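You operate a simulated robot arm through the tools that you are given. There is no shell and no other tool.

The job below is to be done with a simulated robot arm. You get a single attempt, and the scene is never put back.

JOB
Wax the runner strip on the side of the second drawer, then slide it shut.
Fine: wax from the open tin; pad back where it stood. Set down upright: buffing pad. Where these are worked on the way, their far stop is far enough and under half their travel is too little: second drawer. A coat counts when it lies all over at full strength: go over it till it gets no stronger.

It is judged by the outcome, as a careful person would: the job done as asked, and still so three seconds after it is handed in. It fails if anything else is knocked over, pushed out of place, dropped, spilled or broken.

ROBOT AND FRAMES
A 7-joint arm with a three-finger gripper on a trunk, on a base that moves. Base frame: it is fixed to the floor where the robot stands at the start and does not move with it; the origin is under the middle of the robot, x ahead of it, y to its left, z up; the surface under the hand at the start is at about z = 930. Readings come in mm, rad, newtons and seconds.
With the tool pointing down near the work surface it reaches from about 140 to 880 mm from the robot's upright axis, wherever it stands. Its first joint turns from -2.897 to 2.897 rad. Places, roughly: open tin of runner wax (8x8x2 cm) [300, 500, 900]; second drawer [600, 100, 600]. Payload 2.94 kg.
The tool frame sits at the grasp point between the pads (the TCP): z along the fingers, y along the line on which they close. The tips reach 30 mm beyond it. The gripper opens to 132 mm; its body begins 107 mm behind the TCP.
Orientation is told as [roll, pitch, yaw] about the base's x, y, z axes, in that order, counted from this pose: with the fingers straight down and closing along the base's y, the tool's x points along the base's -x, its y along +y and its z along -z.

CONTROLS
- The arm moves only by the tool drive_tool. Its argument "deltas" is a list of rows, each an object (a shift or turn left out is 0, a gripper value left out holds the last) with "grip": the opening, from 0 (shut) to 1 (fully open); "delta_pos": the shift along the tool's x, y, z in cm, a list of three; "dr": the turn, a rotation vector about the tool's x, y, z in rad, a list of three. In form: [{"grip": grip, "delta_pos": [tx, ty, tz], "dr": [wx, wy, wz]}, ...]. A call has 1 to 20 rows; each row shifts and turns the commanded pose from where the row before left it, along the tool's axes as they then stand. Each row takes 0.2 s and may step no farther than 50 mm and 0.15 rad from the row before; otherwise, or with a gripper value out of range, the whole call is refused. A pose out of reach is approached as far as the arm can. The call stops where the force on the tool passes 40 N (or 10 N more than at its start, if that is more) or the arm is blocked; 0.2 s more then pass. The fingers move at their own pace (about 37.4 mm/s each) and stop on an object; they squeeze with about 30 N. The grip force told is the motor's: it shows also when the fingers shut on nothing. Time passes only in rows, and 0.2 s behind the last, so rows that do not move let the fingers close. The reply holds the time, the measured pose of the TCP, the force on the tool along the base axes, the opening and the grip force, in the units named above and with some noise, with the torque about the TCP (base axes, N m) and any sound that the robot's microphone picked up, and new pictures: "show" is both (left out), scene, wrist or none.
- Cameras (640 x 400 px; columns grow to the right, rows downward): "scene" is now at [31.6, 202.4, 1727.6]; the picture's right is [0.21, -0.98, 0.00], its down [-0.88, -0.19, -0.44] and it looks along [0.43, 0.09, -0.90] (base axes); focal length 289 px, centre (320, 200). "wrist" rides on the gripper at [72, 3, -144] in the tool frame; the picture's right is [-0.04, 1.00, 0.00], its down [-0.88, -0.04, -0.48] and it looks along [-0.48, -0.02, 0.88] (tool axes); focal length 256 px, centre (320, 200). There is no depth. A picture from a camera that has moved, and an enlarged one, comes with that camera's place and axes in the base frame and with its lens.
- raise_lower(by): moves the trunk up (or, below 0, down) by that many mm; the arm and the scene camera ride with it, the base frame stays. It gives what a move gives, with no picture.
- steer(legs): drives the robot by 1 to 6 legs, each [ahead, left, turn to the left] in mm, mm and rad, along the robot's own axes; the way and the turn of a leg run together, so that a leg with both is an arc; at most 1500 mm and 3.142 rad a leg. The arm and the cameras ride along, it lands a little off, and it stops where it bumps. It gives what a move gives, and a new picture of the scene camera.
- aim_head(pan, tilt): turns the head with the scene camera to pan (to the left, within 2.496 rad either way) and tilt (down, from -0.506 to 1.204), counted from straight ahead of the robot. It gives what a move gives, and a new picture of the scene camera.
- inspect(camera, box): a new picture of the part [left, top, right, bottom] of that camera's present view, enlarged. The clock stands still meanwhile.
- finish_job(): hands the job in; it is judged then, once.

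Nothing tells you exact positions but the pictures and the camera data. Unless the task says otherwise, let go and move clear before handing in.

The tools are called after "Request:" by a JSON object that holds its "fn" and its "kwargs". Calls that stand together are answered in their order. drive_tool: Moves the arm, as the interface text tells. Its arguments: {"type":"object","properties":{"deltas":{"type":"array","items":{"type":"object","properties":{"grip":{"type":"number"},"delta_pos":{"type":"array","items":{"type":"number"}},"dr":{"type":"array","items":{"type":"number"}}}}},"show":{"type":"string","enum":["both","scene","wrist","none"]}},"required":["deltas"]} The other tools are called the same way: raise_lower (by) moves the trunk up or down; steer (legs) drives the base; aim_head (pan, tilt) turns the head that bears the scene camera; inspect (camera, box) takes an enlarged picture of a part of a camera's view; finish_job () hands the job in.

At the start:

```text
clock: 0.0
tcp_pos: [332.1, 373.5, 1205.0]
tcp_rot: [0.0, 0.0, -0.001]
ft_force: [1.2, 0.2, 0.2]
moment: [-0.01, 0.0, 0.0]
opening: 132.3
grip_force: 0.0
trunk travel left (down, up): [-250.0, 290.0]
robot x, y, heading: [1.4, 3.4, 0.003]
head pan, tilt (commanded): [0.213, 1.115]
```

scene: 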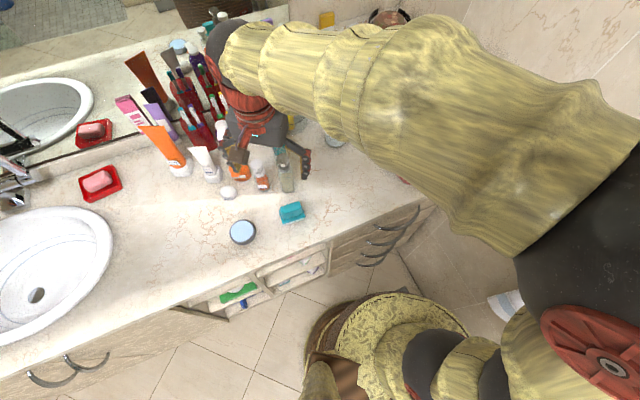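
wrist: 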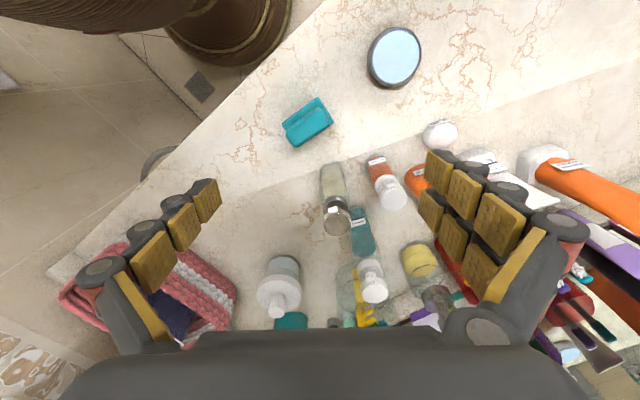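

I see a bathroom counter with a round open tin (light blue wax) and a teal block that is probably the buffing pad. The drawers under the counter are to the front right. I'll look closer before moving.

Request:
{"fn": "inspect", "kwargs": {"camera": "scene", "box": [200, 160, 360, 260]}}

Request:
{"fn": "inspect", "kwargs": {"camera": "wrist", "box": [240, 0, 480, 150]}}

Request:
{"fn": "inspect", "kwargs": {"camera": "scene", "box": [160, 180, 480, 380]}}

```text
4.00 times, centred on (280, 210) of scene
camera zoom: at [31.6, 202.4, 1727.6], right [0.21, -0.98, 0.0], down [-0.88, -0.19, -0.44], along [0.43, 0.09, -0.9], focal length 1155 px, centre (480, 160)
```

zoom: 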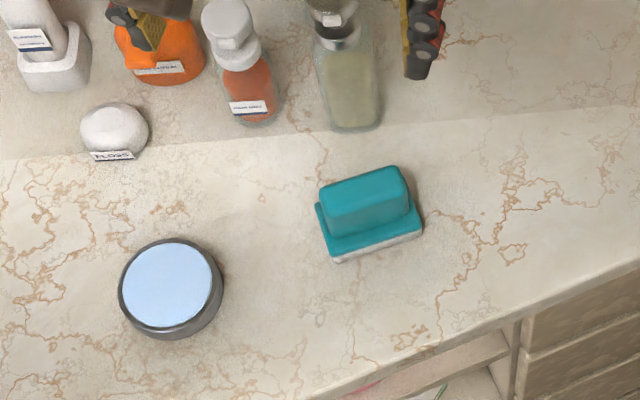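

```text
2.67 times, centred on (360, 75) of wrist
camera zoom: at [260.0, 377.1, 1350.6], right [0.04, 1.0, 0.0], down [0.88, -0.04, 0.48], along [0.48, -0.02, -0.88], focal length 683 px, centre (213, 533)
```

zoom: 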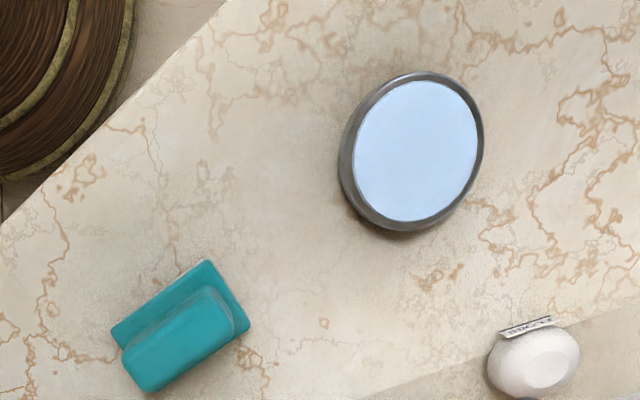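

```text
2.00 times, centred on (320, 280) of scene
camera zoom: at [31.6, 202.4, 1727.6], right [0.21, -0.98, 0.0], down [-0.88, -0.19, -0.44], along [0.43, 0.09, -0.9], focal length 578 px, centre (320, 40)
```

zoom: 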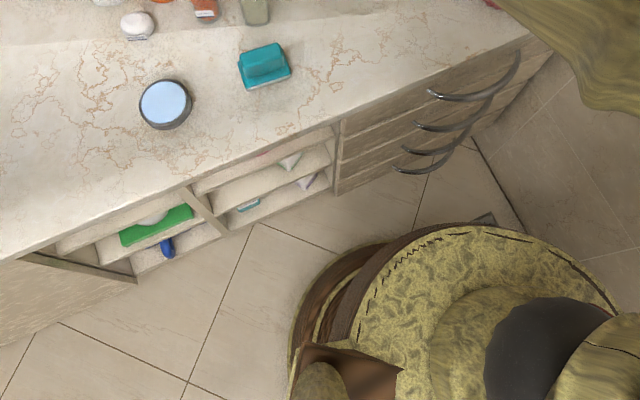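

The tin is at about [259, 476] and the pad at about [338, 350], both on the counter at z≈930. The counter front runs diagonally, with the handled drawers to the right. Next I'll turn the head to look at the drawers.

Request:
{"fn": "aim_head", "kwargs": {"pan": -0.3, "tilt": 0.95}}

```text
clock: 0.9
tcp_pos: [331.3, 373.7, 1206.9]
tcp_rot: [0.001, -0.001, 0.0]
ft_force: [0.0, 0.1, -0.6]
moment: [0.02, 0.03, -0.01]
opening: 132.0
grip_force: 0.0
trunk travel left (down, up): [-250.0, 290.0]
robot x, y, heading: [-2.4, -0.6, 0.002]
head pan, tilt (commanded): [-0.3, 0.949]
camera scene: at [40.4, 167.9, 1738.8], right [-0.29, -0.96, 0.0], down [-0.78, 0.24, -0.58], along [0.56, -0.17, -0.81], focal length 289 px, centre (320, 200)
```

scene: 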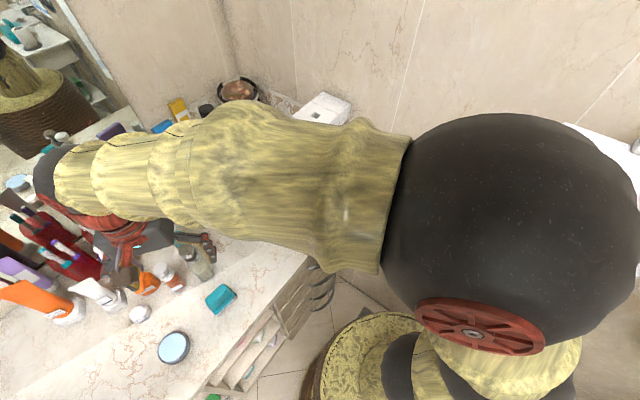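

The arm hides the drawers from here. Before I back away I'll look at the space around the robot.

Request:
{"fn": "aim_head", "kwargs": {"pan": -1.6, "tilt": 0.6}}

Request:
{"fn": "aim_head", "kwargs": {"pan": 2.45, "tilt": 0.7}}

Request:
{"fn": "aim_head", "kwargs": {"pan": -2.45, "tilt": 0.7}}

```text
clock: 2.4
tcp_pos: [331.9, 373.8, 1206.4]
tcp_rot: [-0.001, -0.002, 0.001]
ft_force: [-0.3, -0.6, -0.1]
moment: [-0.04, 0.04, 0.0]
opening: 132.0
grip_force: 0.0
trunk travel left (down, up): [-250.0, 290.0]
robot x, y, heading: [0.6, 0.9, -0.0]
head pan, tilt (commanded): [-1.6, 0.6]
camera scene: at [-31.6, 101.0, 1767.2], right [-1.0, 0.03, 0.0], down [0.02, 0.56, -0.83], along [-0.02, -0.82, -0.56], focal length 289 px, centre (320, 200)
```

scene: 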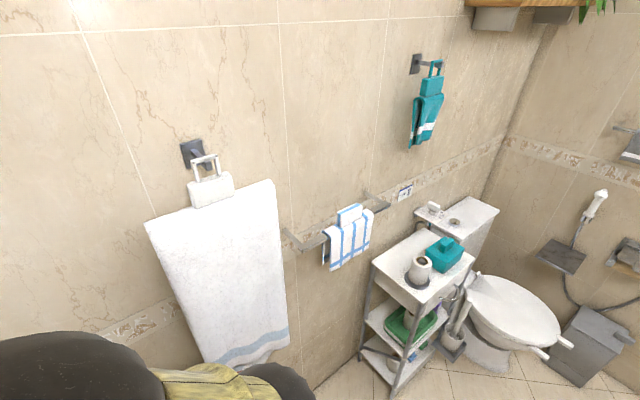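

```text
clock: 5.7
tcp_pos: [331.8, 372.8, 1205.8]
tcp_rot: [-0.001, 0.001, 0.001]
ft_force: [0.3, 0.5, -0.8]
moment: [0.01, -0.03, 0.01]
opening: 132.0
grip_force: 0.1
trunk travel left (down, up): [-250.0, 290.0]
robot x, y, heading: [-0.9, 2.4, 0.001]
head pan, tilt (commanded): [2.45, 0.7]
camera scene: at [-94.5, 243.5, 1758.6], right [0.64, 0.77, 0.0], down [0.5, -0.41, -0.76], along [-0.59, 0.49, -0.64], focal length 289 px, centre (320, 200)
```

scene: 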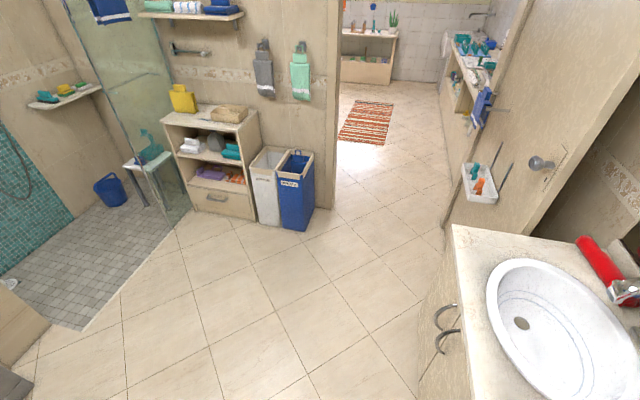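

```text
clock: 9.6
tcp_pos: [332.2, 374.6, 1205.3]
tcp_rot: [0.002, 0.0, 0.001]
ft_force: [-0.1, -0.2, -0.3]
moment: [-0.04, -0.04, 0.0]
opening: 132.2
grip_force: 0.0
trunk travel left (down, up): [-250.0, 290.0]
robot x, y, heading: [-5.0, -1.8, 0.001]
head pan, tilt (commanded): [-2.45, 0.7]
camera scene: at [-94.5, 135.2, 1758.6], right [-0.64, 0.77, 0.0], down [0.5, 0.41, -0.77], along [-0.59, -0.49, -0.64], focal length 289 px, centre (320, 200)
```

scene: 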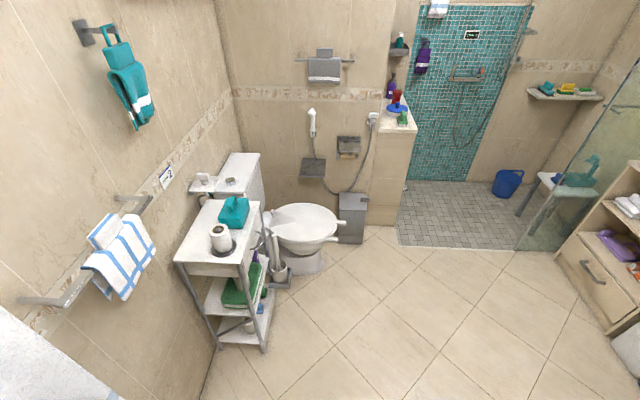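

There's open floor behind and to the left, and a trolley against the right wall. I'll back off a little and turn the head to see the drawer front.

Request:
{"fn": "steer", "kwargs": {"legs": [[-350, 0, 0]]}}

Request:
{"fn": "aim_head", "kwargs": {"pan": -0.05, "tilt": 0.75}}

```text
clock: 11.8
tcp_pos: [-21.1, 374.3, 1206.7]
tcp_rot: [-0.001, 0.0, 0.003]
ft_force: [-0.8, 0.0, 0.3]
moment: [0.02, 0.01, 0.02]
opening: 132.1
grip_force: 0.0
trunk travel left (down, up): [-250.0, 290.0]
robot x, y, heading: [-350.8, -0.2, 0.003]
head pan, tilt (commanded): [-2.45, 0.7]
camera scene: at [-446.6, 134.2, 1758.6], right [-0.64, 0.77, 0.0], down [0.49, 0.41, -0.76], along [-0.59, -0.49, -0.64], focal length 289 px, centre (320, 200)
```

scene: 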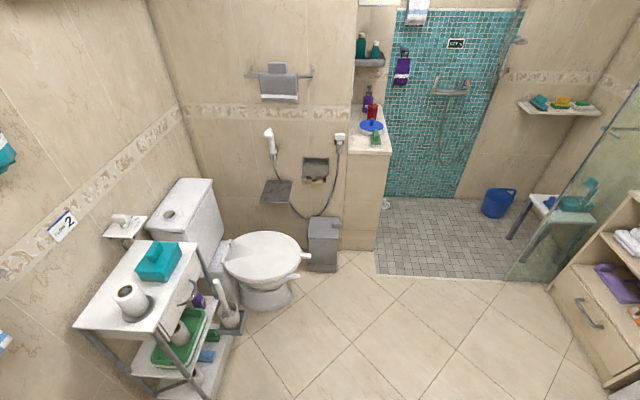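

```text
clock: 14.1
tcp_pos: [-20.5, 375.6, 1206.0]
tcp_rot: [0.0, 0.0, 0.003]
ft_force: [-0.3, -0.4, -0.6]
moment: [0.01, 0.01, 0.01]
opening: 132.3
grip_force: 0.0
trunk travel left (down, up): [-250.0, 290.0]
robot x, y, heading: [-353.3, -4.9, 0.001]
head pan, tilt (commanded): [-0.051, 0.75]
camera scene: at [-298.0, 184.7, 1754.3], right [-0.05, -1.0, 0.0], down [-0.68, 0.03, -0.73], along [0.73, -0.03, -0.68], focal length 289 px, centre (320, 200)
```

scene: 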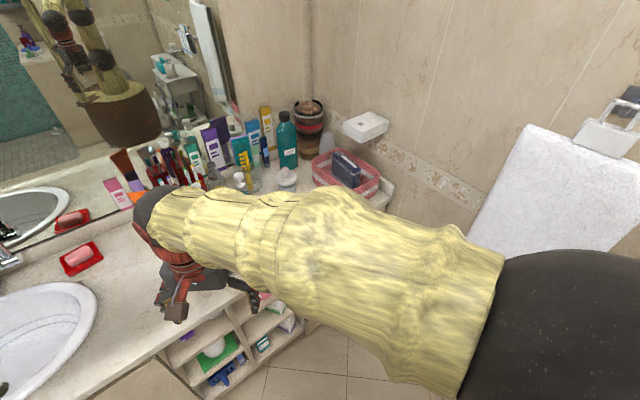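

The arm still covers the drawers, so I'll swing it to the left over open floor to clear the view.

Request:
{"fn": "drive_tool", "kwargs": {"deltas": [{"delta_pos": [3.5, 2.5, 0]}, {"delta_pos": [3.5, 2.5, 0]}, {"delta_pos": [3.5, 2.5, 0]}, {"delta_pos": [3.5, 2.0, 0]}, {"delta_pos": [3.5, 2.0, 0]}, {"delta_pos": [3.5, 2.0, 0]}, {"delta_pos": [3.5, 2.0, 0]}], "show": "scene"}}

```text
clock: 15.7
tcp_pos: [-267.5, 529.4, 1205.9]
tcp_rot: [-0.002, 0.0, 0.004]
ft_force: [0.0, -0.3, -0.1]
moment: [-0.02, 0.0, -0.03]
opening: 132.0
grip_force: 0.0
trunk travel left (down, up): [-250.0, 290.0]
robot x, y, heading: [-350.8, -1.7, 0.006]
head pan, tilt (commanded): [-0.051, 0.75]
camera scene: at [-298.6, 185.3, 1754.3], right [-0.05, -1.0, 0.0], down [-0.68, 0.03, -0.73], along [0.73, -0.03, -0.68], focal length 289 px, centre (320, 200)
```

scene: 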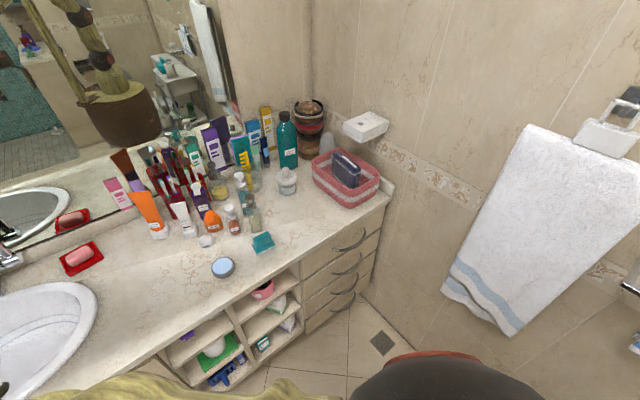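

Request:
{"fn": "inspect", "kwargs": {"camera": "scene", "box": [240, 170, 420, 360]}}

Request:
{"fn": "inspect", "kwargs": {"camera": "scene", "box": [200, 220, 300, 290]}}

```text
2.11 times, centred on (330, 265) of scene
camera zoom: at [-298.6, 185.3, 1754.3], right [-0.05, -1.0, 0.0], down [-0.68, 0.03, -0.73], along [0.73, -0.03, -0.68], focal length 608 px, centre (299, 63)
```

zoom: 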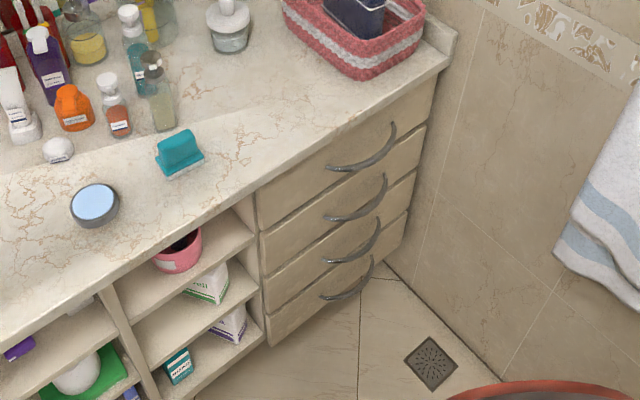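

```text
5.71 times, centred on (250, 255) of scene
camera zoom: at [-298.6, 185.3, 1754.3], right [-0.05, -1.0, 0.0], down [-0.68, 0.03, -0.73], along [0.73, -0.03, -0.68], focal length 1650 px, centre (720, -114)
```

zoom: 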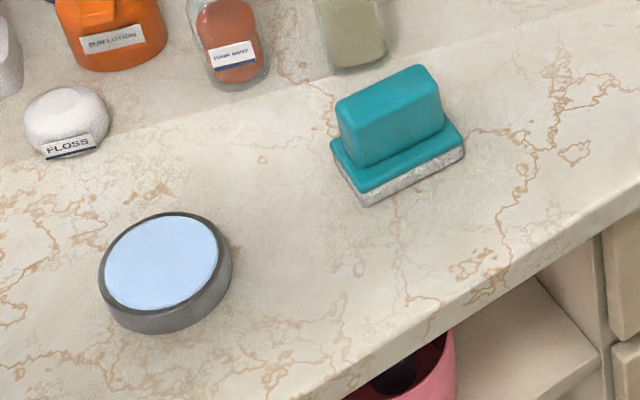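

The four drawers are shut, each with a horizontal bow handle, and a wall stands close on their right. The drawer front spans roughly e = 0 to −450 along the counter direction, with the second handle near [420, 25, 660]. I'll drive in front of the drawers and turn to face them squarely.

Request:
{"fn": "steer", "kwargs": {"legs": [[231, -208, 0], [0, 0, 0.62]]}}

Request:
{"fn": "aim_head", "kwargs": {"pan": -0.2, "tilt": 0.9}}

```text
clock: 19.4
tcp_pos: [-362.3, 271.6, 1206.5]
tcp_rot: [-0.001, 0.001, 0.632]
ft_force: [0.9, 0.3, 0.6]
moment: [-0.02, 0.02, 0.01]
opening: 132.0
grip_force: 0.0
trunk travel left (down, up): [-250.0, 290.0]
robot x, y, heading: [-118.3, -209.2, 0.629]
head pan, tilt (commanded): [-0.051, 0.75]
camera scene: at [-185.9, -26.3, 1754.3], right [0.55, -0.84, 0.0], down [-0.57, -0.37, -0.73], along [0.61, 0.4, -0.68], focal length 289 px, centre (320, 200)
```

scene: 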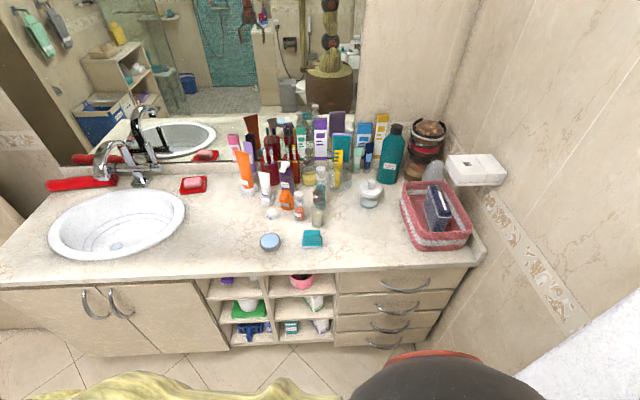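

```text
clock: 20.1
tcp_pos: [-361.7, 272.0, 1207.2]
tcp_rot: [0.0, 0.0, 0.63]
ft_force: [-1.2, -0.9, -0.8]
moment: [-0.04, -0.01, 0.0]
opening: 132.0
grip_force: 0.0
trunk travel left (down, up): [-250.0, 290.0]
robot x, y, heading: [-116.4, -208.1, 0.628]
head pan, tilt (commanded): [-0.201, 0.901]
camera scene: at [-186.4, -40.2, 1742.5], right [0.42, -0.91, 0.0], down [-0.71, -0.33, -0.62], along [0.56, 0.26, -0.78], focal length 289 px, centre (320, 200)
```

scene: 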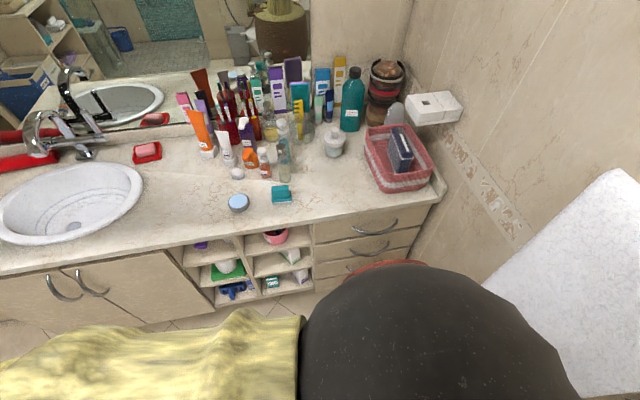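

The robot is now square to the counter: the front edge lies at n≈372 and heading 0.629 matches the counter normal. I'll lower the trunk and look at the drawer front.

Request:
{"fn": "raise_lower", "kwargs": {"by": -240}}

Request:
{"fn": "aim_head", "kwargs": {"pan": -0.1, "tilt": 0.75}}

Request:
{"fn": "inspect", "kwargs": {"camera": "scene", "box": [300, 200, 500, 390]}}

```text
clock: 22.6
tcp_pos: [-360.6, 272.4, 965.9]
tcp_rot: [0.0, 0.0, 0.632]
ft_force: [0.3, -0.3, 1.4]
moment: [0.03, 0.02, -0.02]
opening: 132.1
grip_force: 0.1
trunk travel left (down, up): [-10.0, 530.0]
robot x, y, heading: [-116.5, -207.0, 0.634]
head pan, tilt (commanded): [-0.201, 0.901]
```

```text
clock: 23.4
tcp_pos: [-360.8, 270.6, 964.6]
tcp_rot: [0.002, 0.0, 0.632]
ft_force: [0.0, 0.4, 0.3]
moment: [0.0, 0.02, 0.0]
opening: 131.9
grip_force: 0.0
trunk travel left (down, up): [-10.0, 530.0]
robot x, y, heading: [-119.1, -205.1, 0.634]
head pan, tilt (commanded): [-0.099, 0.75]
camera scene: at [-183.6, -29.8, 1514.3], right [0.51, -0.86, 0.0], down [-0.59, -0.35, -0.73], along [0.63, 0.37, -0.68], focal length 289 px, centre (320, 200)
```

scene: 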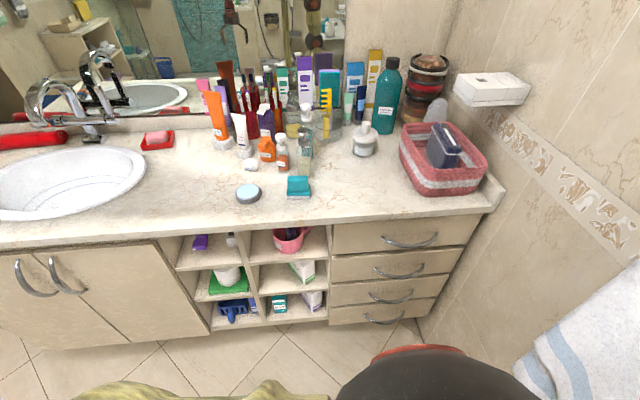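

```text
2.11 times, centred on (400, 295) of scene
camera zoom: at [-183.6, -29.8, 1514.3], right [0.51, -0.86, 0.0], down [-0.59, -0.35, -0.73], along [0.63, 0.37, -0.68], focal length 608 px, centre (152, 0)
```

zoom: 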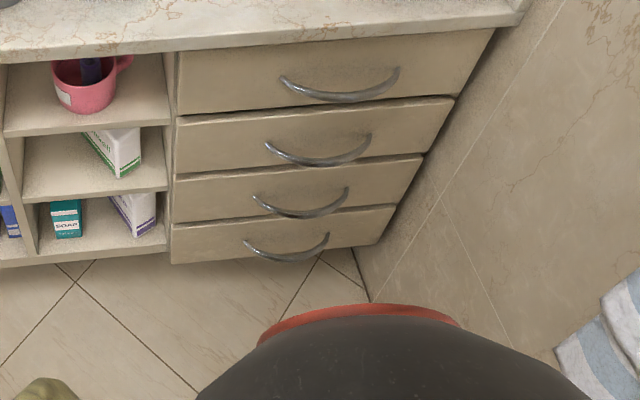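

The second drawer's handle runs from e≈−168 to −330, at z≈635, standing out to n≈355. I'll swing the arm round to the front, short of the counter, keeping the tool pointing down.

Request:
{"fn": "drive_tool", "kwargs": {"deltas": [{"delta_pos": [-4, -2.9, 0]}, {"delta_pos": [-4, -2.9, 0]}, {"delta_pos": [-4, -2.9, 0]}, {"delta_pos": [-4, -2.9, 0]}, {"delta_pos": [-4, -2.9, 0]}, {"delta_pos": [-4, -2.9, 0]}, {"delta_pos": [-4, -2.9, 0]}, {"delta_pos": [-4, -2.9, 0]}, {"delta_pos": [0, -4.8, 0]}, {"delta_pos": [0, -4.8, 0]}, {"delta_pos": [0, -4.8, 0]}, {"delta_pos": [0, -4.8, 0]}, {"delta_pos": [0, -4.8, 0]}, {"delta_pos": [0, -4.8, 0]}, {"delta_pos": [0, -4.8, 0]}, {"delta_pos": [0, -4.8, 0]}]}}

```text
clock: 26.8
tcp_pos: [261.1, -37.8, 964.3]
tcp_rot: [0.0, 0.002, 0.632]
ft_force: [-0.5, 0.7, -1.0]
moment: [-0.04, -0.05, 0.01]
opening: 132.0
grip_force: 0.0
trunk travel left (down, up): [-10.0, 530.0]
robot x, y, heading: [-118.0, -206.4, 0.626]
head pan, tilt (commanded): [-0.099, 0.75]
camera scene: at [-183.6, -29.8, 1514.3], right [0.51, -0.86, 0.0], down [-0.59, -0.35, -0.73], along [0.63, 0.37, -0.68], focal length 289 px, centre (320, 200)
camera wrist: at [201.2, -77.9, 1110.2], right [-0.56, 0.83, 0.0], down [0.73, 0.49, 0.48], along [0.4, 0.26, -0.88], focal length 256 px, centre (320, 200)
```

scene: 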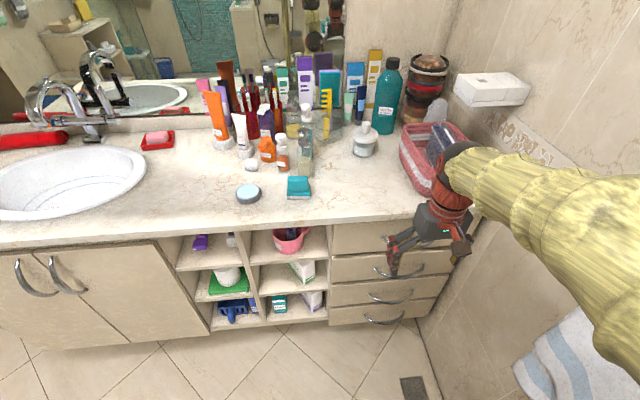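
wrist: 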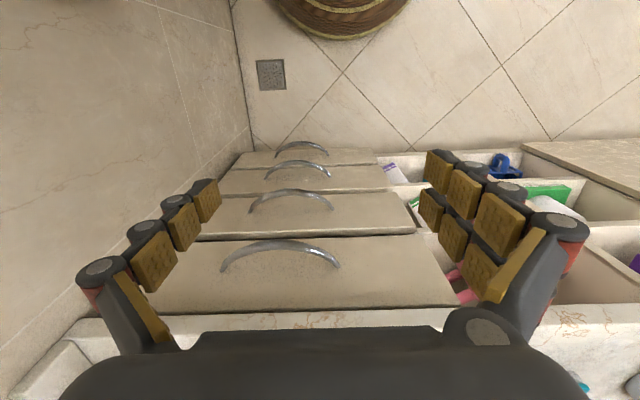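

The handle shows clearly in the wrist view, centred at e≈−256 with its apex at n≈353 and z≈638. I'll turn the tool 90° so the fingers close across the bar, lower it, and narrow the opening.

Request:
{"fn": "drive_tool", "kwargs": {"deltas": [{"grip": 0.5, "dr": [0, 0, 0.1428], "delta_pos": [0, 0, 1.5]}, {"dr": [0, 0, 0.1428], "delta_pos": [0, 0, 1.5]}, {"dr": [0, 0, 0.1428], "delta_pos": [0, 0, 1.5]}, {"dr": [0, 0, 0.1428], "delta_pos": [0, 0, 1.5]}, {"dr": [0, 0, 0.1428], "delta_pos": [0, 0, 1.5]}, {"dr": [0, 0, 0.1428], "delta_pos": [0, 0, 1.5]}, {"dr": [0, 0, 0.1428], "delta_pos": [0, 0, 1.5]}, {"dr": [0, 0, 0.1428], "delta_pos": [0, 0, 1.5]}, {"dr": [0, 0, 0.1428], "delta_pos": [0, 0, 1.5]}, {"dr": [0, 0, 0.1428], "delta_pos": [0, 0, 1.5]}, {"dr": [0, 0, 0.1428], "delta_pos": [0, 0, 1.5]}]}}

```text
clock: 29.1
tcp_pos: [261.1, -38.5, 801.5]
tcp_rot: [0.001, -0.001, -0.941]
ft_force: [-0.4, -0.2, 0.8]
moment: [0.03, -0.02, -0.02]
opening: 66.0
grip_force: 0.0
trunk travel left (down, up): [-10.0, 530.0]
robot x, y, heading: [-121.9, -205.7, 0.636]
head pan, tilt (commanded): [-0.099, 0.75]
camera scene: at [-183.4, -30.0, 1514.4], right [0.51, -0.86, 0.0], down [-0.59, -0.35, -0.73], along [0.63, 0.37, -0.68], focal length 289 px, centre (320, 200)
camera wrist: at [221.1, 22.7, 945.8], right [0.83, 0.55, 0.0], down [0.49, -0.73, 0.48], along [0.26, -0.4, -0.88], focal length 256 px, centre (320, 200)
```

scene: 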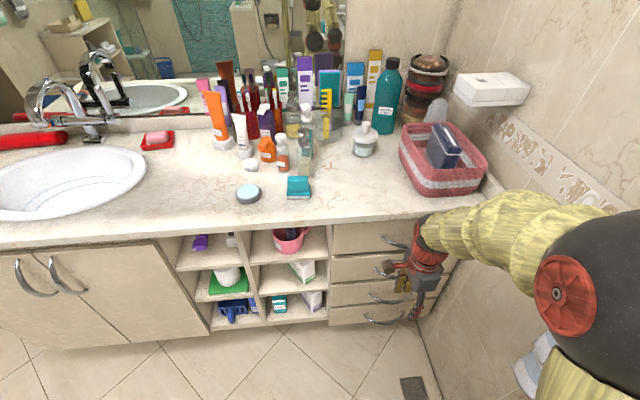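
wrist: 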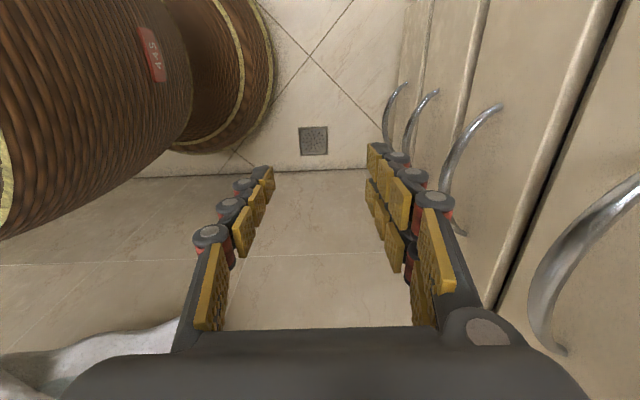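

The tool is turned, and the handles sit to the right in the wrist view. Next I'll pitch the tool so it points forward and about 30° down.

Request:
{"fn": "drive_tool", "kwargs": {"deltas": [{"dr": [-0.15, 0, 0]}, {"dr": [-0.15, 0, 0]}, {"dr": [-0.15, 0, 0]}, {"dr": [-0.15, 0, 0]}, {"dr": [-0.15, 0, 0]}, {"dr": [-0.15, 0, 0]}, {"dr": [-0.15, 0, 0]}]}}

```text
clock: 30.8
tcp_pos: [262.7, -37.2, 801.7]
tcp_rot: [1.05, 0.0, -0.942]
ft_force: [0.4, 0.0, 0.2]
moment: [0.0, 0.03, 0.02]
opening: 65.9
grip_force: 0.1
trunk travel left (down, up): [-10.0, 530.0]
robot x, y, heading: [-120.5, -209.3, 0.63]
head pan, tilt (commanded): [-0.099, 0.75]
camera scene: at [-182.5, -30.0, 1514.4], right [0.51, -0.86, 0.0], down [-0.59, -0.35, -0.73], along [0.63, 0.37, -0.68], focal length 289 px, centre (320, 200)
camera wrist: at [119.9, -51.9, 876.8], right [0.43, 0.26, 0.87], down [0.17, -0.96, 0.2], along [0.89, 0.06, -0.45], focal length 256 px, centre (320, 200)
```

scene: 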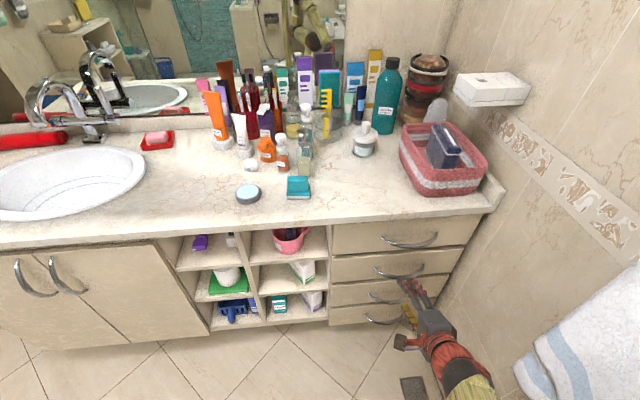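
wrist: 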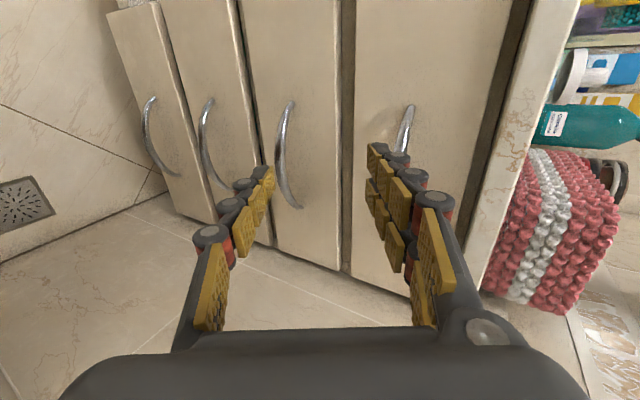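

The tool pitch came out right. Triangulating again, handle 2's apex is at n≈352, e≈−254, z≈634. I'll move to a pre-grasp 80 mm back along the tool axis with the fingers narrowed.

Request:
{"fn": "drive_tool", "kwargs": {"deltas": [{"grip": 0.33, "delta_pos": [-1.34, -1.29, 2.56]}, {"delta_pos": [-1.34, -1.29, 2.56]}, {"delta_pos": [-1.34, -1.29, 2.56]}, {"delta_pos": [-1.34, -1.29, 2.56]}, {"delta_pos": [-1.34, -1.29, 2.56]}, {}]}}

```text
clock: 32.1
tcp_pos: [364.8, -44.5, 681.3]
tcp_rot: [1.048, 0.0, -0.94]
ft_force: [0.4, 0.2, -0.2]
moment: [0.01, 0.01, -0.01]
opening: 43.6
grip_force: 0.1
trunk travel left (down, up): [-10.0, 530.0]
robot x, y, heading: [-119.2, -209.3, 0.629]
head pan, tilt (commanded): [-0.099, 0.75]
camera scene: at [-183.0, -30.0, 1514.4], right [0.51, -0.86, 0.0], down [-0.59, -0.35, -0.73], along [0.63, 0.37, -0.68], focal length 289 px, centre (320, 200)
camera wrist: at [223.2, -59.4, 756.3], right [0.43, 0.26, 0.87], down [0.17, -0.96, 0.2], along [0.89, 0.06, -0.46], focal length 256 px, centre (320, 200)
```

scene: 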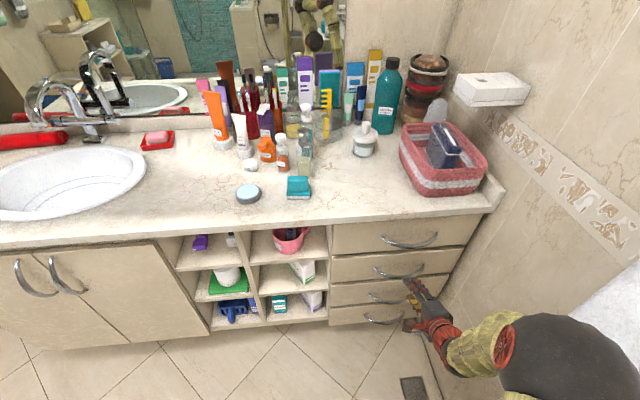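
wrist: 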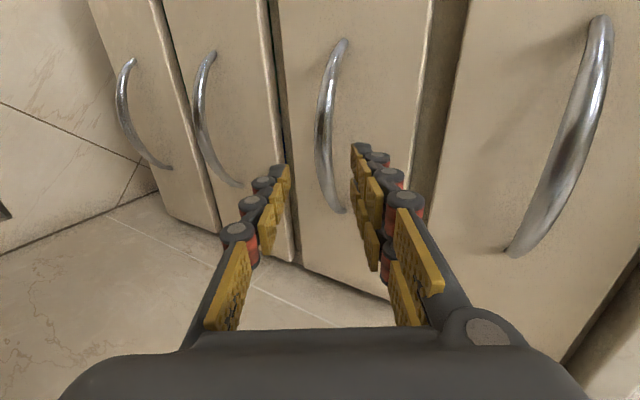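

The bar lies right between the fingers, so I'll advance along the tool axis.

Request:
{"fn": "drive_tool", "kwargs": {"deltas": [{"delta_pos": [0, 0, 2.0]}, {"delta_pos": [0, 0, 2.0]}, {"delta_pos": [0, 0, 2.0]}, {"delta_pos": [0, 0, 2.0]}]}}

```text
clock: 33.1
tcp_pos: [420.7, -3.7, 640.0]
tcp_rot: [1.05, 0.001, -0.938]
ft_force: [-0.4, -0.4, 0.2]
moment: [0.01, 0.01, -0.02]
opening: 43.7
grip_force: 0.1
trunk travel left (down, up): [-10.0, 530.0]
robot x, y, heading: [-119.9, -207.6, 0.631]
head pan, tilt (commanded): [-0.099, 0.75]
camera scene: at [-183.5, -30.2, 1514.4], right [0.51, -0.86, 0.0], down [-0.59, -0.35, -0.73], along [0.63, 0.37, -0.68], focal length 289 px, centre (320, 200)
camera wrist: at [278.4, -18.1, 716.8], right [0.43, 0.26, 0.87], down [0.17, -0.96, 0.2], along [0.89, 0.06, -0.46], focal length 256 px, centre (320, 200)
```

scene: 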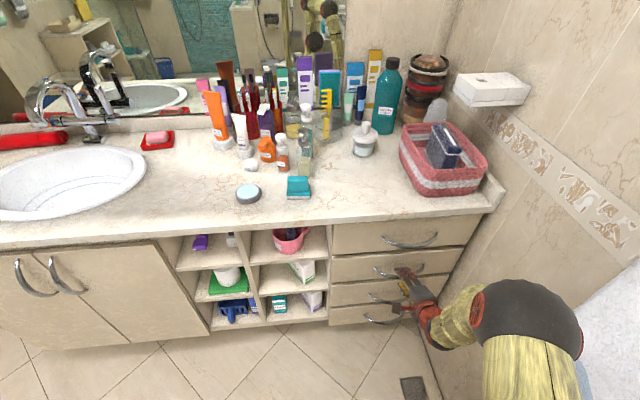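
wrist: 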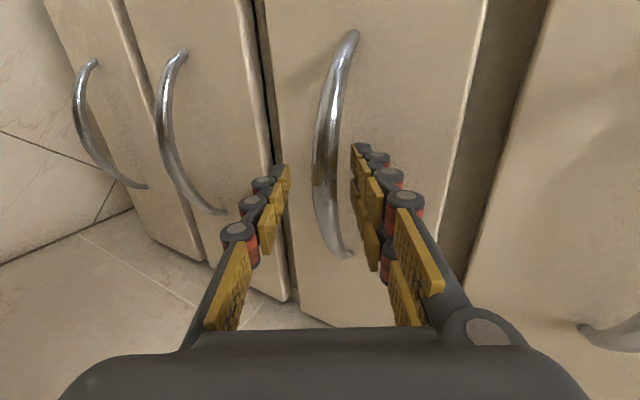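

The bar sits between the fingers, so I'll close on it.

Request:
{"fn": "drive_tool", "kwargs": {"deltas": [{"grip": 0.0}, {}, {}, {}, {}], "show": "wrist"}}

```text
clock: 34.4
tcp_pos: [421.9, -2.6, 646.0]
tcp_rot: [1.058, -0.003, -0.938]
ft_force: [0.2, 6.8, 29.9]
moment: [0.65, -0.17, 0.48]
opening: 16.9
grip_force: 42.9
trunk travel left (down, up): [-10.0, 530.0]
robot x, y, heading: [-116.1, -201.8, 0.636]
head pan, tilt (commanded): [-0.099, 0.75]
camera wrist: at [279.5, -17.7, 719.6], right [0.42, 0.26, 0.87], down [0.17, -0.96, 0.2], along [0.89, 0.06, -0.45], focal length 256 px, centre (320, 200)
```

wrist: 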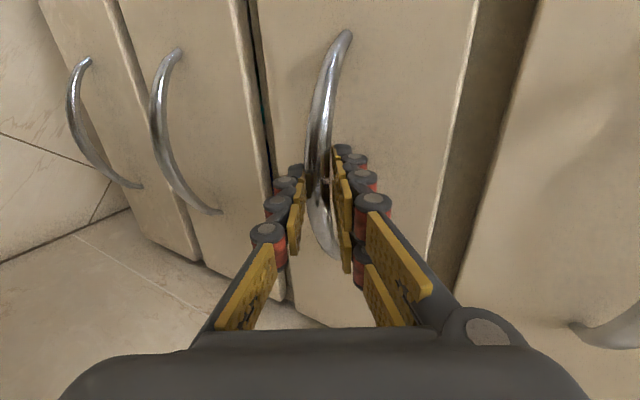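

The bar is gripped at an opening of 17 mm. I'll ease the vertical load slightly and begin pulling straight back.

Request:
{"fn": "drive_tool", "kwargs": {"deltas": [{"delta_pos": [0, 0.5, -0.3]}, {"delta_pos": [0, -0.5, -0.866]}, {"delta_pos": [0, -0.5, -0.866]}, {"delta_pos": [0, -0.5, -0.866]}, {"delta_pos": [0, -0.5, -0.866]}, {"delta_pos": [0, -0.5, -0.866]}]}}

```text
clock: 35.8
tcp_pos: [378.4, -34.6, 646.0]
tcp_rot: [1.044, 0.003, -0.94]
ft_force: [3.0, -7.9, -11.6]
moment: [-0.38, -0.07, -0.52]
opening: 17.2
grip_force: 42.5
trunk travel left (down, up): [-10.0, 530.0]
robot x, y, heading: [-117.9, -203.9, 0.633]
head pan, tilt (commanded): [-0.099, 0.75]
camera scene: at [-182.3, -30.3, 1514.3], right [0.51, -0.86, 0.0], down [-0.59, -0.35, -0.73], along [0.63, 0.37, -0.68], focal length 289 px, centre (320, 200)
camera wrist: at [237.3, -48.6, 721.6], right [0.43, 0.26, 0.86], down [0.17, -0.96, 0.2], along [0.89, 0.06, -0.46], focal length 256 px, centre (320, 200)
```

scene: 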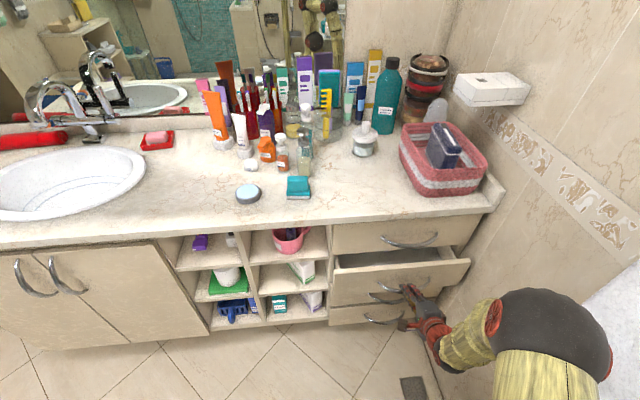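
wrist: 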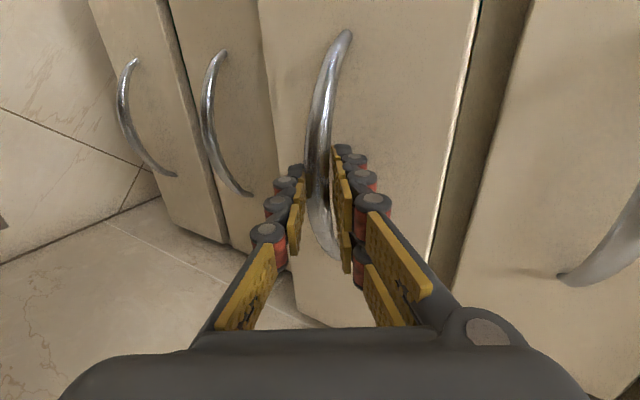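

The second drawer slides out easily. I'll keep pulling.

Request:
{"fn": "drive_tool", "kwargs": {"deltas": [{"delta_pos": [0, -0.95, -1.2]}, {"delta_pos": [0, -0.75, -1.3]}, {"delta_pos": [0, -0.75, -1.3]}, {"delta_pos": [0, -0.75, -1.3]}, {"delta_pos": [0, -0.75, -1.3]}, {"delta_pos": [0, -0.75, -1.3]}, {"delta_pos": [0, -0.75, -1.3]}, {"delta_pos": [0, -0.75, -1.3]}]}}

```text
clock: 37.5
tcp_pos: [282.1, -105.1, 645.4]
tcp_rot: [1.051, 0.0, -0.938]
ft_force: [0.9, -2.9, 7.0]
moment: [0.3, 0.0, 0.39]
opening: 17.1
grip_force: 42.8
trunk travel left (down, up): [-10.0, 530.0]
robot x, y, heading: [-122.2, -204.2, 0.627]
head pan, tilt (commanded): [-0.099, 0.75]
camera scene: at [-183.5, -30.4, 1514.5], right [0.51, -0.86, 0.0], down [-0.59, -0.35, -0.73], along [0.63, 0.37, -0.68], focal length 289 px, centre (320, 200)
camera wrist: at [140.6, -119.0, 720.6], right [0.43, 0.26, 0.87], down [0.17, -0.96, 0.2], along [0.89, 0.06, -0.45], focal length 256 px, centre (320, 200)
```

scene: 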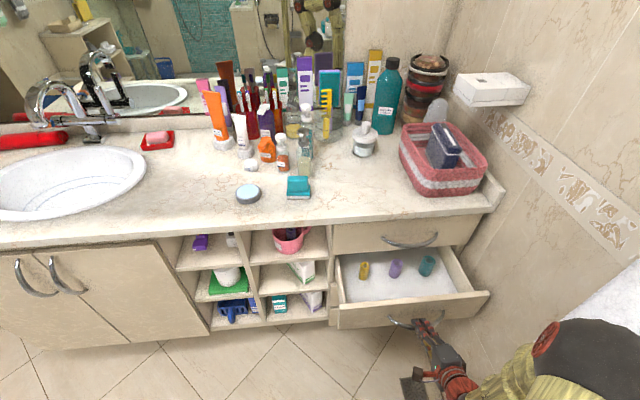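
wrist: 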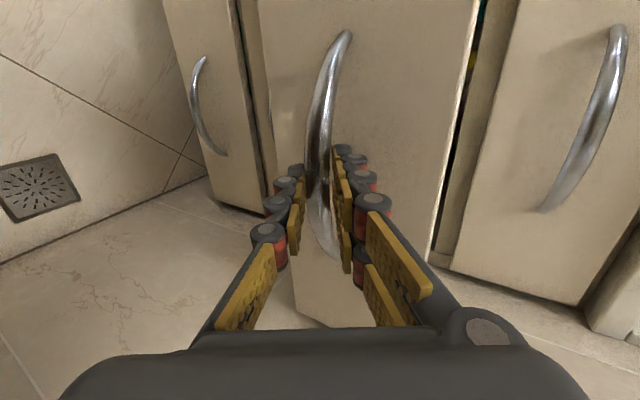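

Request:
{"fn": "inspect", "kwargs": {"camera": "scene", "box": [310, 220, 510, 345]}}

```text
3.20 times, centred on (410, 282) of scene
camera zoom: at [-183.5, -30.4, 1514.5], right [0.51, -0.86, 0.0], down [-0.59, -0.35, -0.73], along [0.63, 0.37, -0.68], focal length 924 px, centre (32, -64)
```

zoom: 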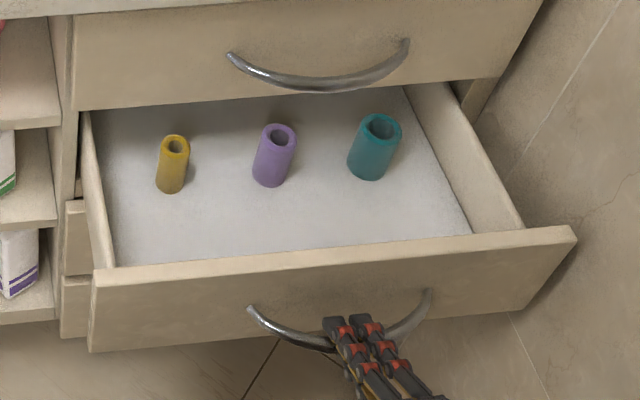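

Three small open tubes stand upright in the drawer, so I'll keep the pull slow and smooth.

Request:
{"fn": "drive_tool", "kwargs": {"deltas": [{"delta_pos": [0, -0.4, -0.693]}, {"delta_pos": [0, -0.6, -1.04]}, {"delta_pos": [0, -0.6, -1.04]}, {"delta_pos": [0, -0.6, -1.04]}, {"delta_pos": [0, -0.6, -1.04]}, {"delta_pos": [0, -0.6, -1.04]}, {"delta_pos": [0, -0.6, -1.04]}, {"delta_pos": [0, -0.4, -0.693]}, {"delta_pos": [0, -0.2, -0.35]}]}}

```text
clock: 38.2
tcp_pos: [268.2, -117.7, 645.9]
tcp_rot: [1.048, -0.012, -0.927]
ft_force: [-5.5, 1.2, -10.2]
moment: [0.83, 0.81, 0.3]
opening: 17.0
grip_force: 43.4
trunk travel left (down, up): [-10.0, 530.0]
robot x, y, heading: [-117.8, -206.9, 0.629]
head pan, tilt (commanded): [-0.099, 0.75]
stopped in row 3: the force on the tool passed its limit at 52 N (the readings are from after the stop); the commanded pose is now the measured one
camera scene: at [-183.5, -29.6, 1514.2], right [0.51, -0.86, 0.0], down [-0.59, -0.35, -0.73], along [0.63, 0.37, -0.68], focal length 289 px, centre (320, 200)
camera wrist: at [126.2, -132.7, 720.8], right [0.42, 0.27, 0.87], down [0.18, -0.96, 0.22], along [0.89, 0.07, -0.45], focal length 256 px, centre (320, 200)
```

scene: 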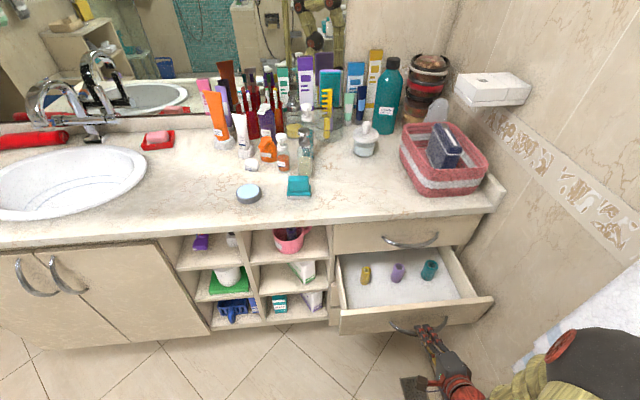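
wrist: 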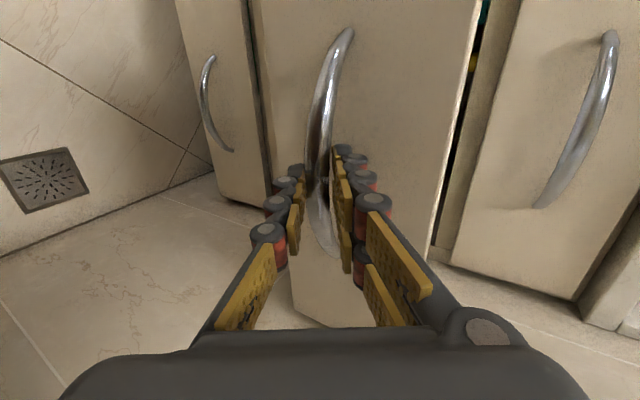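

The pull stopped at 52 N with the drawer about 195 mm out. I'll pull a little more to tell whether this is the drawer's stop or something on the arm.

Request:
{"fn": "drive_tool", "kwargs": {"deltas": [{"delta_pos": [0, -0.15, -0.26]}, {"delta_pos": [0, -0.15, -0.26]}, {}], "show": "none"}}

Request:
{"fn": "inspect", "kwargs": {"camera": "scene", "box": [400, 260, 640, 400]}}

Request:
{"fn": "inspect", "kwargs": {"camera": "scene", "box": [310, 220, 510, 345]}}

```text
clock: 38.7
tcp_pos: [267.3, -118.4, 646.6]
tcp_rot: [1.043, -0.017, -0.923]
ft_force: [-5.3, 2.9, -14.3]
moment: [0.65, 0.83, -0.51]
opening: 17.1
grip_force: 42.5
trunk travel left (down, up): [-10.0, 530.0]
robot x, y, heading: [-121.3, -205.1, 0.635]
head pan, tilt (commanded): [-0.099, 0.75]
stopped in row 2: the force on the tool passed its limit at 44 N (the readings are from after the stop); the commanded pose is now the measured one
```

```text
2.67 times, centred on (520, 330) of scene
camera zoom: at [-183.7, -29.4, 1514.4], right [0.51, -0.86, 0.0], down [-0.59, -0.35, -0.73], along [0.63, 0.37, -0.68], focal length 770 px, centre (-213, -147)
```

zoom: 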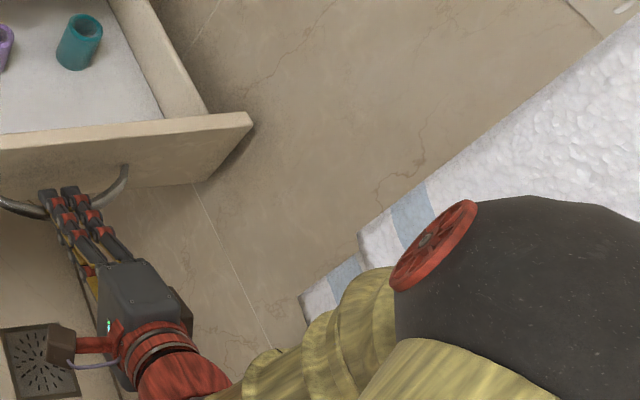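

```text
3.20 times, centred on (410, 282) of scene
camera zoom: at [-183.7, -29.4, 1514.4], right [0.51, -0.86, 0.0], down [-0.59, -0.35, -0.73], along [0.63, 0.37, -0.68], focal length 924 px, centre (32, -64)
```

zoom: 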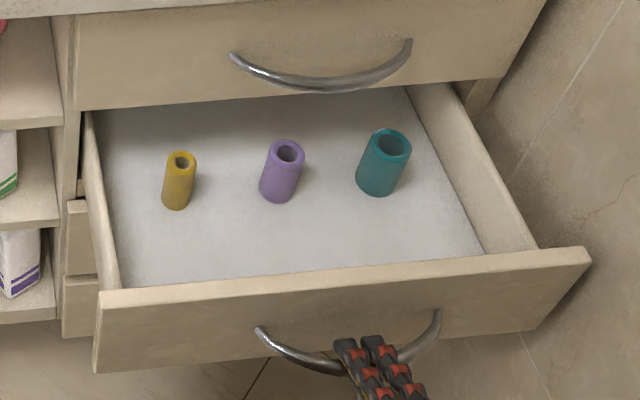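

Request:
{"fn": "drive_tool", "kwargs": {"deltas": [{"delta_pos": [0, -0.1, -0.173]}, {}, {}], "show": "none"}}

```text
clock: 39.6
tcp_pos: [265.0, -119.1, 646.5]
tcp_rot: [1.043, -0.017, -0.918]
ft_force: [-5.9, 2.7, -16.1]
moment: [0.64, 0.84, -0.7]
opening: 17.2
grip_force: 42.4
trunk travel left (down, up): [-10.0, 530.0]
robot x, y, heading: [-127.4, -210.9, 0.633]
head pan, tilt (commanded): [-0.099, 0.75]
stopped in row 3: the force on the tool passed its limit at 41 N (the readings are from after the stop); the commanded pose is now the measured one
```

The pull meets firm resistance, which suggests the drawer's own stop. I'll let go and back off a little to look at the drawer's side and check the elbow's clearance.

Request:
{"fn": "drive_tool", "kwargs": {"deltas": [{"grip": 0.35}, {}, {}, {}, {"delta_pos": [0, 0, -1.5]}, {"delta_pos": [0, 0, -2.0]}, {"delta_pos": [0, 0, -2.0]}, {"delta_pos": [0, 0, -2.0]}]}}

```text
clock: 41.5
tcp_pos: [218.6, -163.3, 687.9]
tcp_rot: [1.053, -0.027, -0.928]
ft_force: [8.5, 3.7, 1.1]
moment: [-0.25, 0.8, -0.52]
opening: 46.1
grip_force: 0.1
trunk travel left (down, up): [-10.0, 530.0]
robot x, y, heading: [-120.7, -205.2, 0.635]
head pan, tilt (commanded): [-0.099, 0.75]
stopped in row 8: the force on the tool passed its limit at 75 N (the readings are from after the stop); the commanded pose is now the measured one
camera scene: at [-184.3, -29.6, 1514.4], right [0.51, -0.86, 0.0], down [-0.59, -0.35, -0.73], along [0.63, 0.37, -0.68], focal length 289 px, centre (320, 200)
camera wrist: at [76.2, -177.4, 760.2], right [0.41, 0.28, 0.87], down [0.18, -0.96, 0.23], along [0.9, 0.06, -0.44], focal length 256 px, centre (320, 200)
```

scene: 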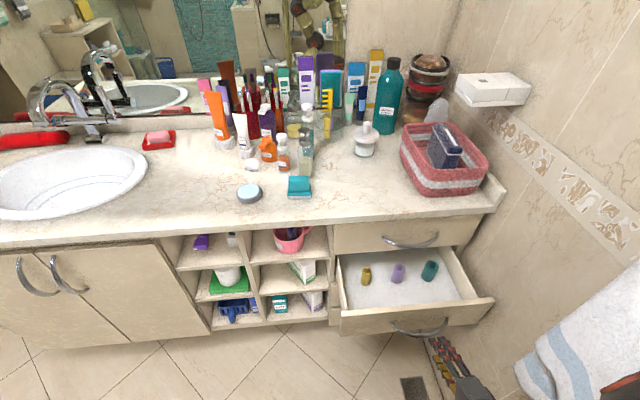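
wrist: 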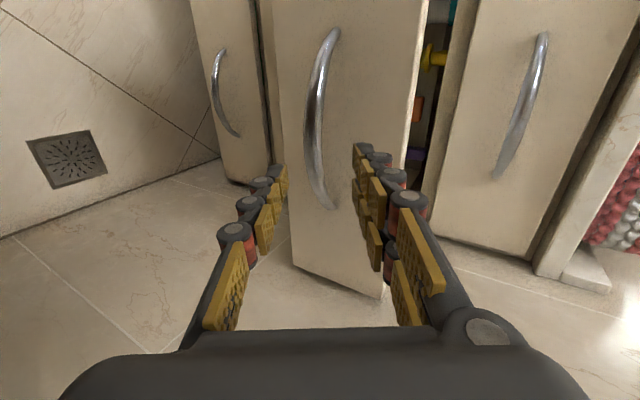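

That stop came with the hand in free air, so the arm itself was probably pressing something: the gripper's rear against the robot's own barrel, or the elbow near the towel. I'll move the base back and left for clearance, then check the drawer again.

Request:
{"fn": "steer", "kwargs": {"legs": [[-150, 150, 0]]}}

```text
clock: 43.1
tcp_pos: [9.9, -128.3, 686.7]
tcp_rot: [1.051, -0.025, -0.925]
ft_force: [15.0, 2.8, 1.1]
moment: [-0.21, 1.36, -0.22]
opening: 46.1
grip_force: 0.1
trunk travel left (down, up): [-10.0, 530.0]
robot x, y, heading: [-326.9, -171.8, 0.637]
head pan, tilt (commanded): [-0.099, 0.75]
camera scene: at [-393.5, 4.3, 1514.4], right [0.51, -0.86, 0.0], down [-0.59, -0.35, -0.73], along [0.63, 0.37, -0.68], focal length 289 px, centre (320, 200)
```

scene: 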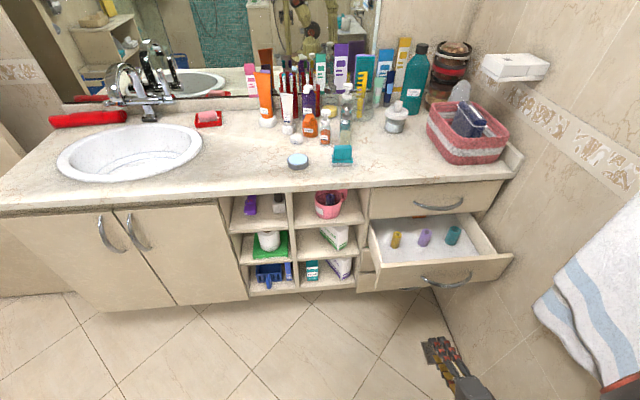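

The force is still there after driving, so the hand was rubbing on the robot's own body and the drawer may not have reached its stop. I'll extend the arm forward to clear it.

Request:
{"fn": "drive_tool", "kwargs": {"deltas": [{"delta_pos": [0, 0, 2]}, {"delta_pos": [0, 1.5, 2.6]}, {"delta_pos": [0, 1.5, 2.6]}, {"delta_pos": [0, 1.5, 2.6]}, {"delta_pos": [0, 1.5, 2.6]}]}}

```text
clock: 44.3
tcp_pos: [119.3, -46.1, 677.4]
tcp_rot: [1.052, -0.028, -0.924]
ft_force: [0.5, -1.0, -0.7]
moment: [0.01, 0.02, -0.01]
opening: 46.3
grip_force: 0.0
trunk travel left (down, up): [-10.0, 530.0]
robot x, y, heading: [-327.7, -172.9, 0.633]
head pan, tilt (commanded): [-0.099, 0.75]
camera scene: at [-393.8, 4.2, 1514.4], right [0.51, -0.86, 0.0], down [-0.59, -0.35, -0.73], along [0.63, 0.37, -0.68], focal length 289 px, centre (320, 200)
camera wrist: at [-23.3, -60.3, 751.0], right [0.41, 0.28, 0.87], down [0.18, -0.96, 0.23], along [0.9, 0.06, -0.44], focal length 256 px, centre (320, 200)
```

scene: 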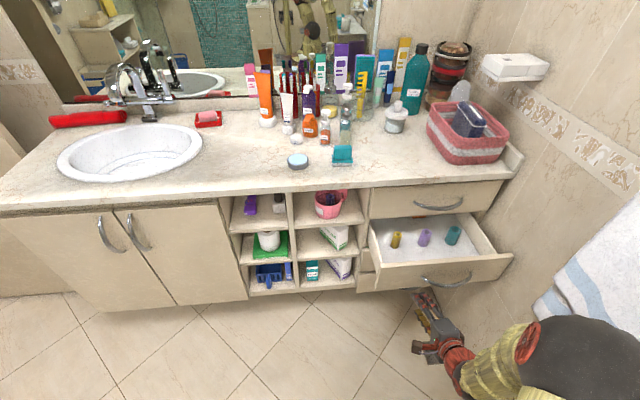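
wrist: 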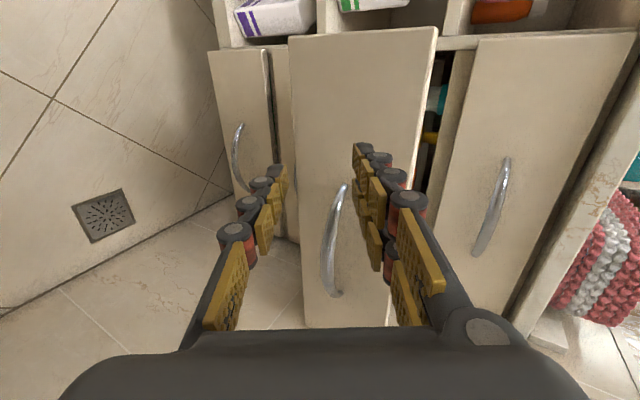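

The hand is free again, with the drawer out about 195 mm and its handle at n≈158, e≈−254. I'll back the base up a bit more so I can pull further without the hand meeting the body.

Request:
{"fn": "steer", "kwargs": {"legs": [[-100, 0, 0]]}}

```text
clock: 45.5
tcp_pos: [39.8, -105.3, 677.1]
tcp_rot: [1.05, -0.025, -0.926]
ft_force: [-0.5, 0.3, -0.3]
moment: [0.0, 0.01, 0.02]
opening: 46.3
grip_force: 0.1
trunk travel left (down, up): [-10.0, 530.0]
robot x, y, heading: [-405.0, -228.5, 0.637]
head pan, tilt (commanded): [-0.099, 0.75]
camera scene: at [-473.7, -54.5, 1514.4], right [0.51, -0.86, 0.0], down [-0.59, -0.35, -0.73], along [0.63, 0.37, -0.68], focal length 289 px, centre (320, 200)
```

scene: 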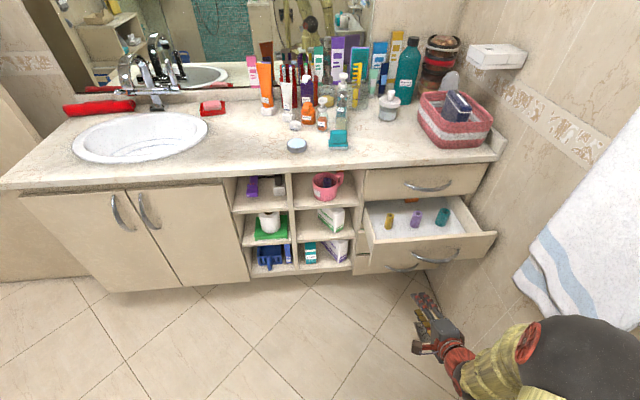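

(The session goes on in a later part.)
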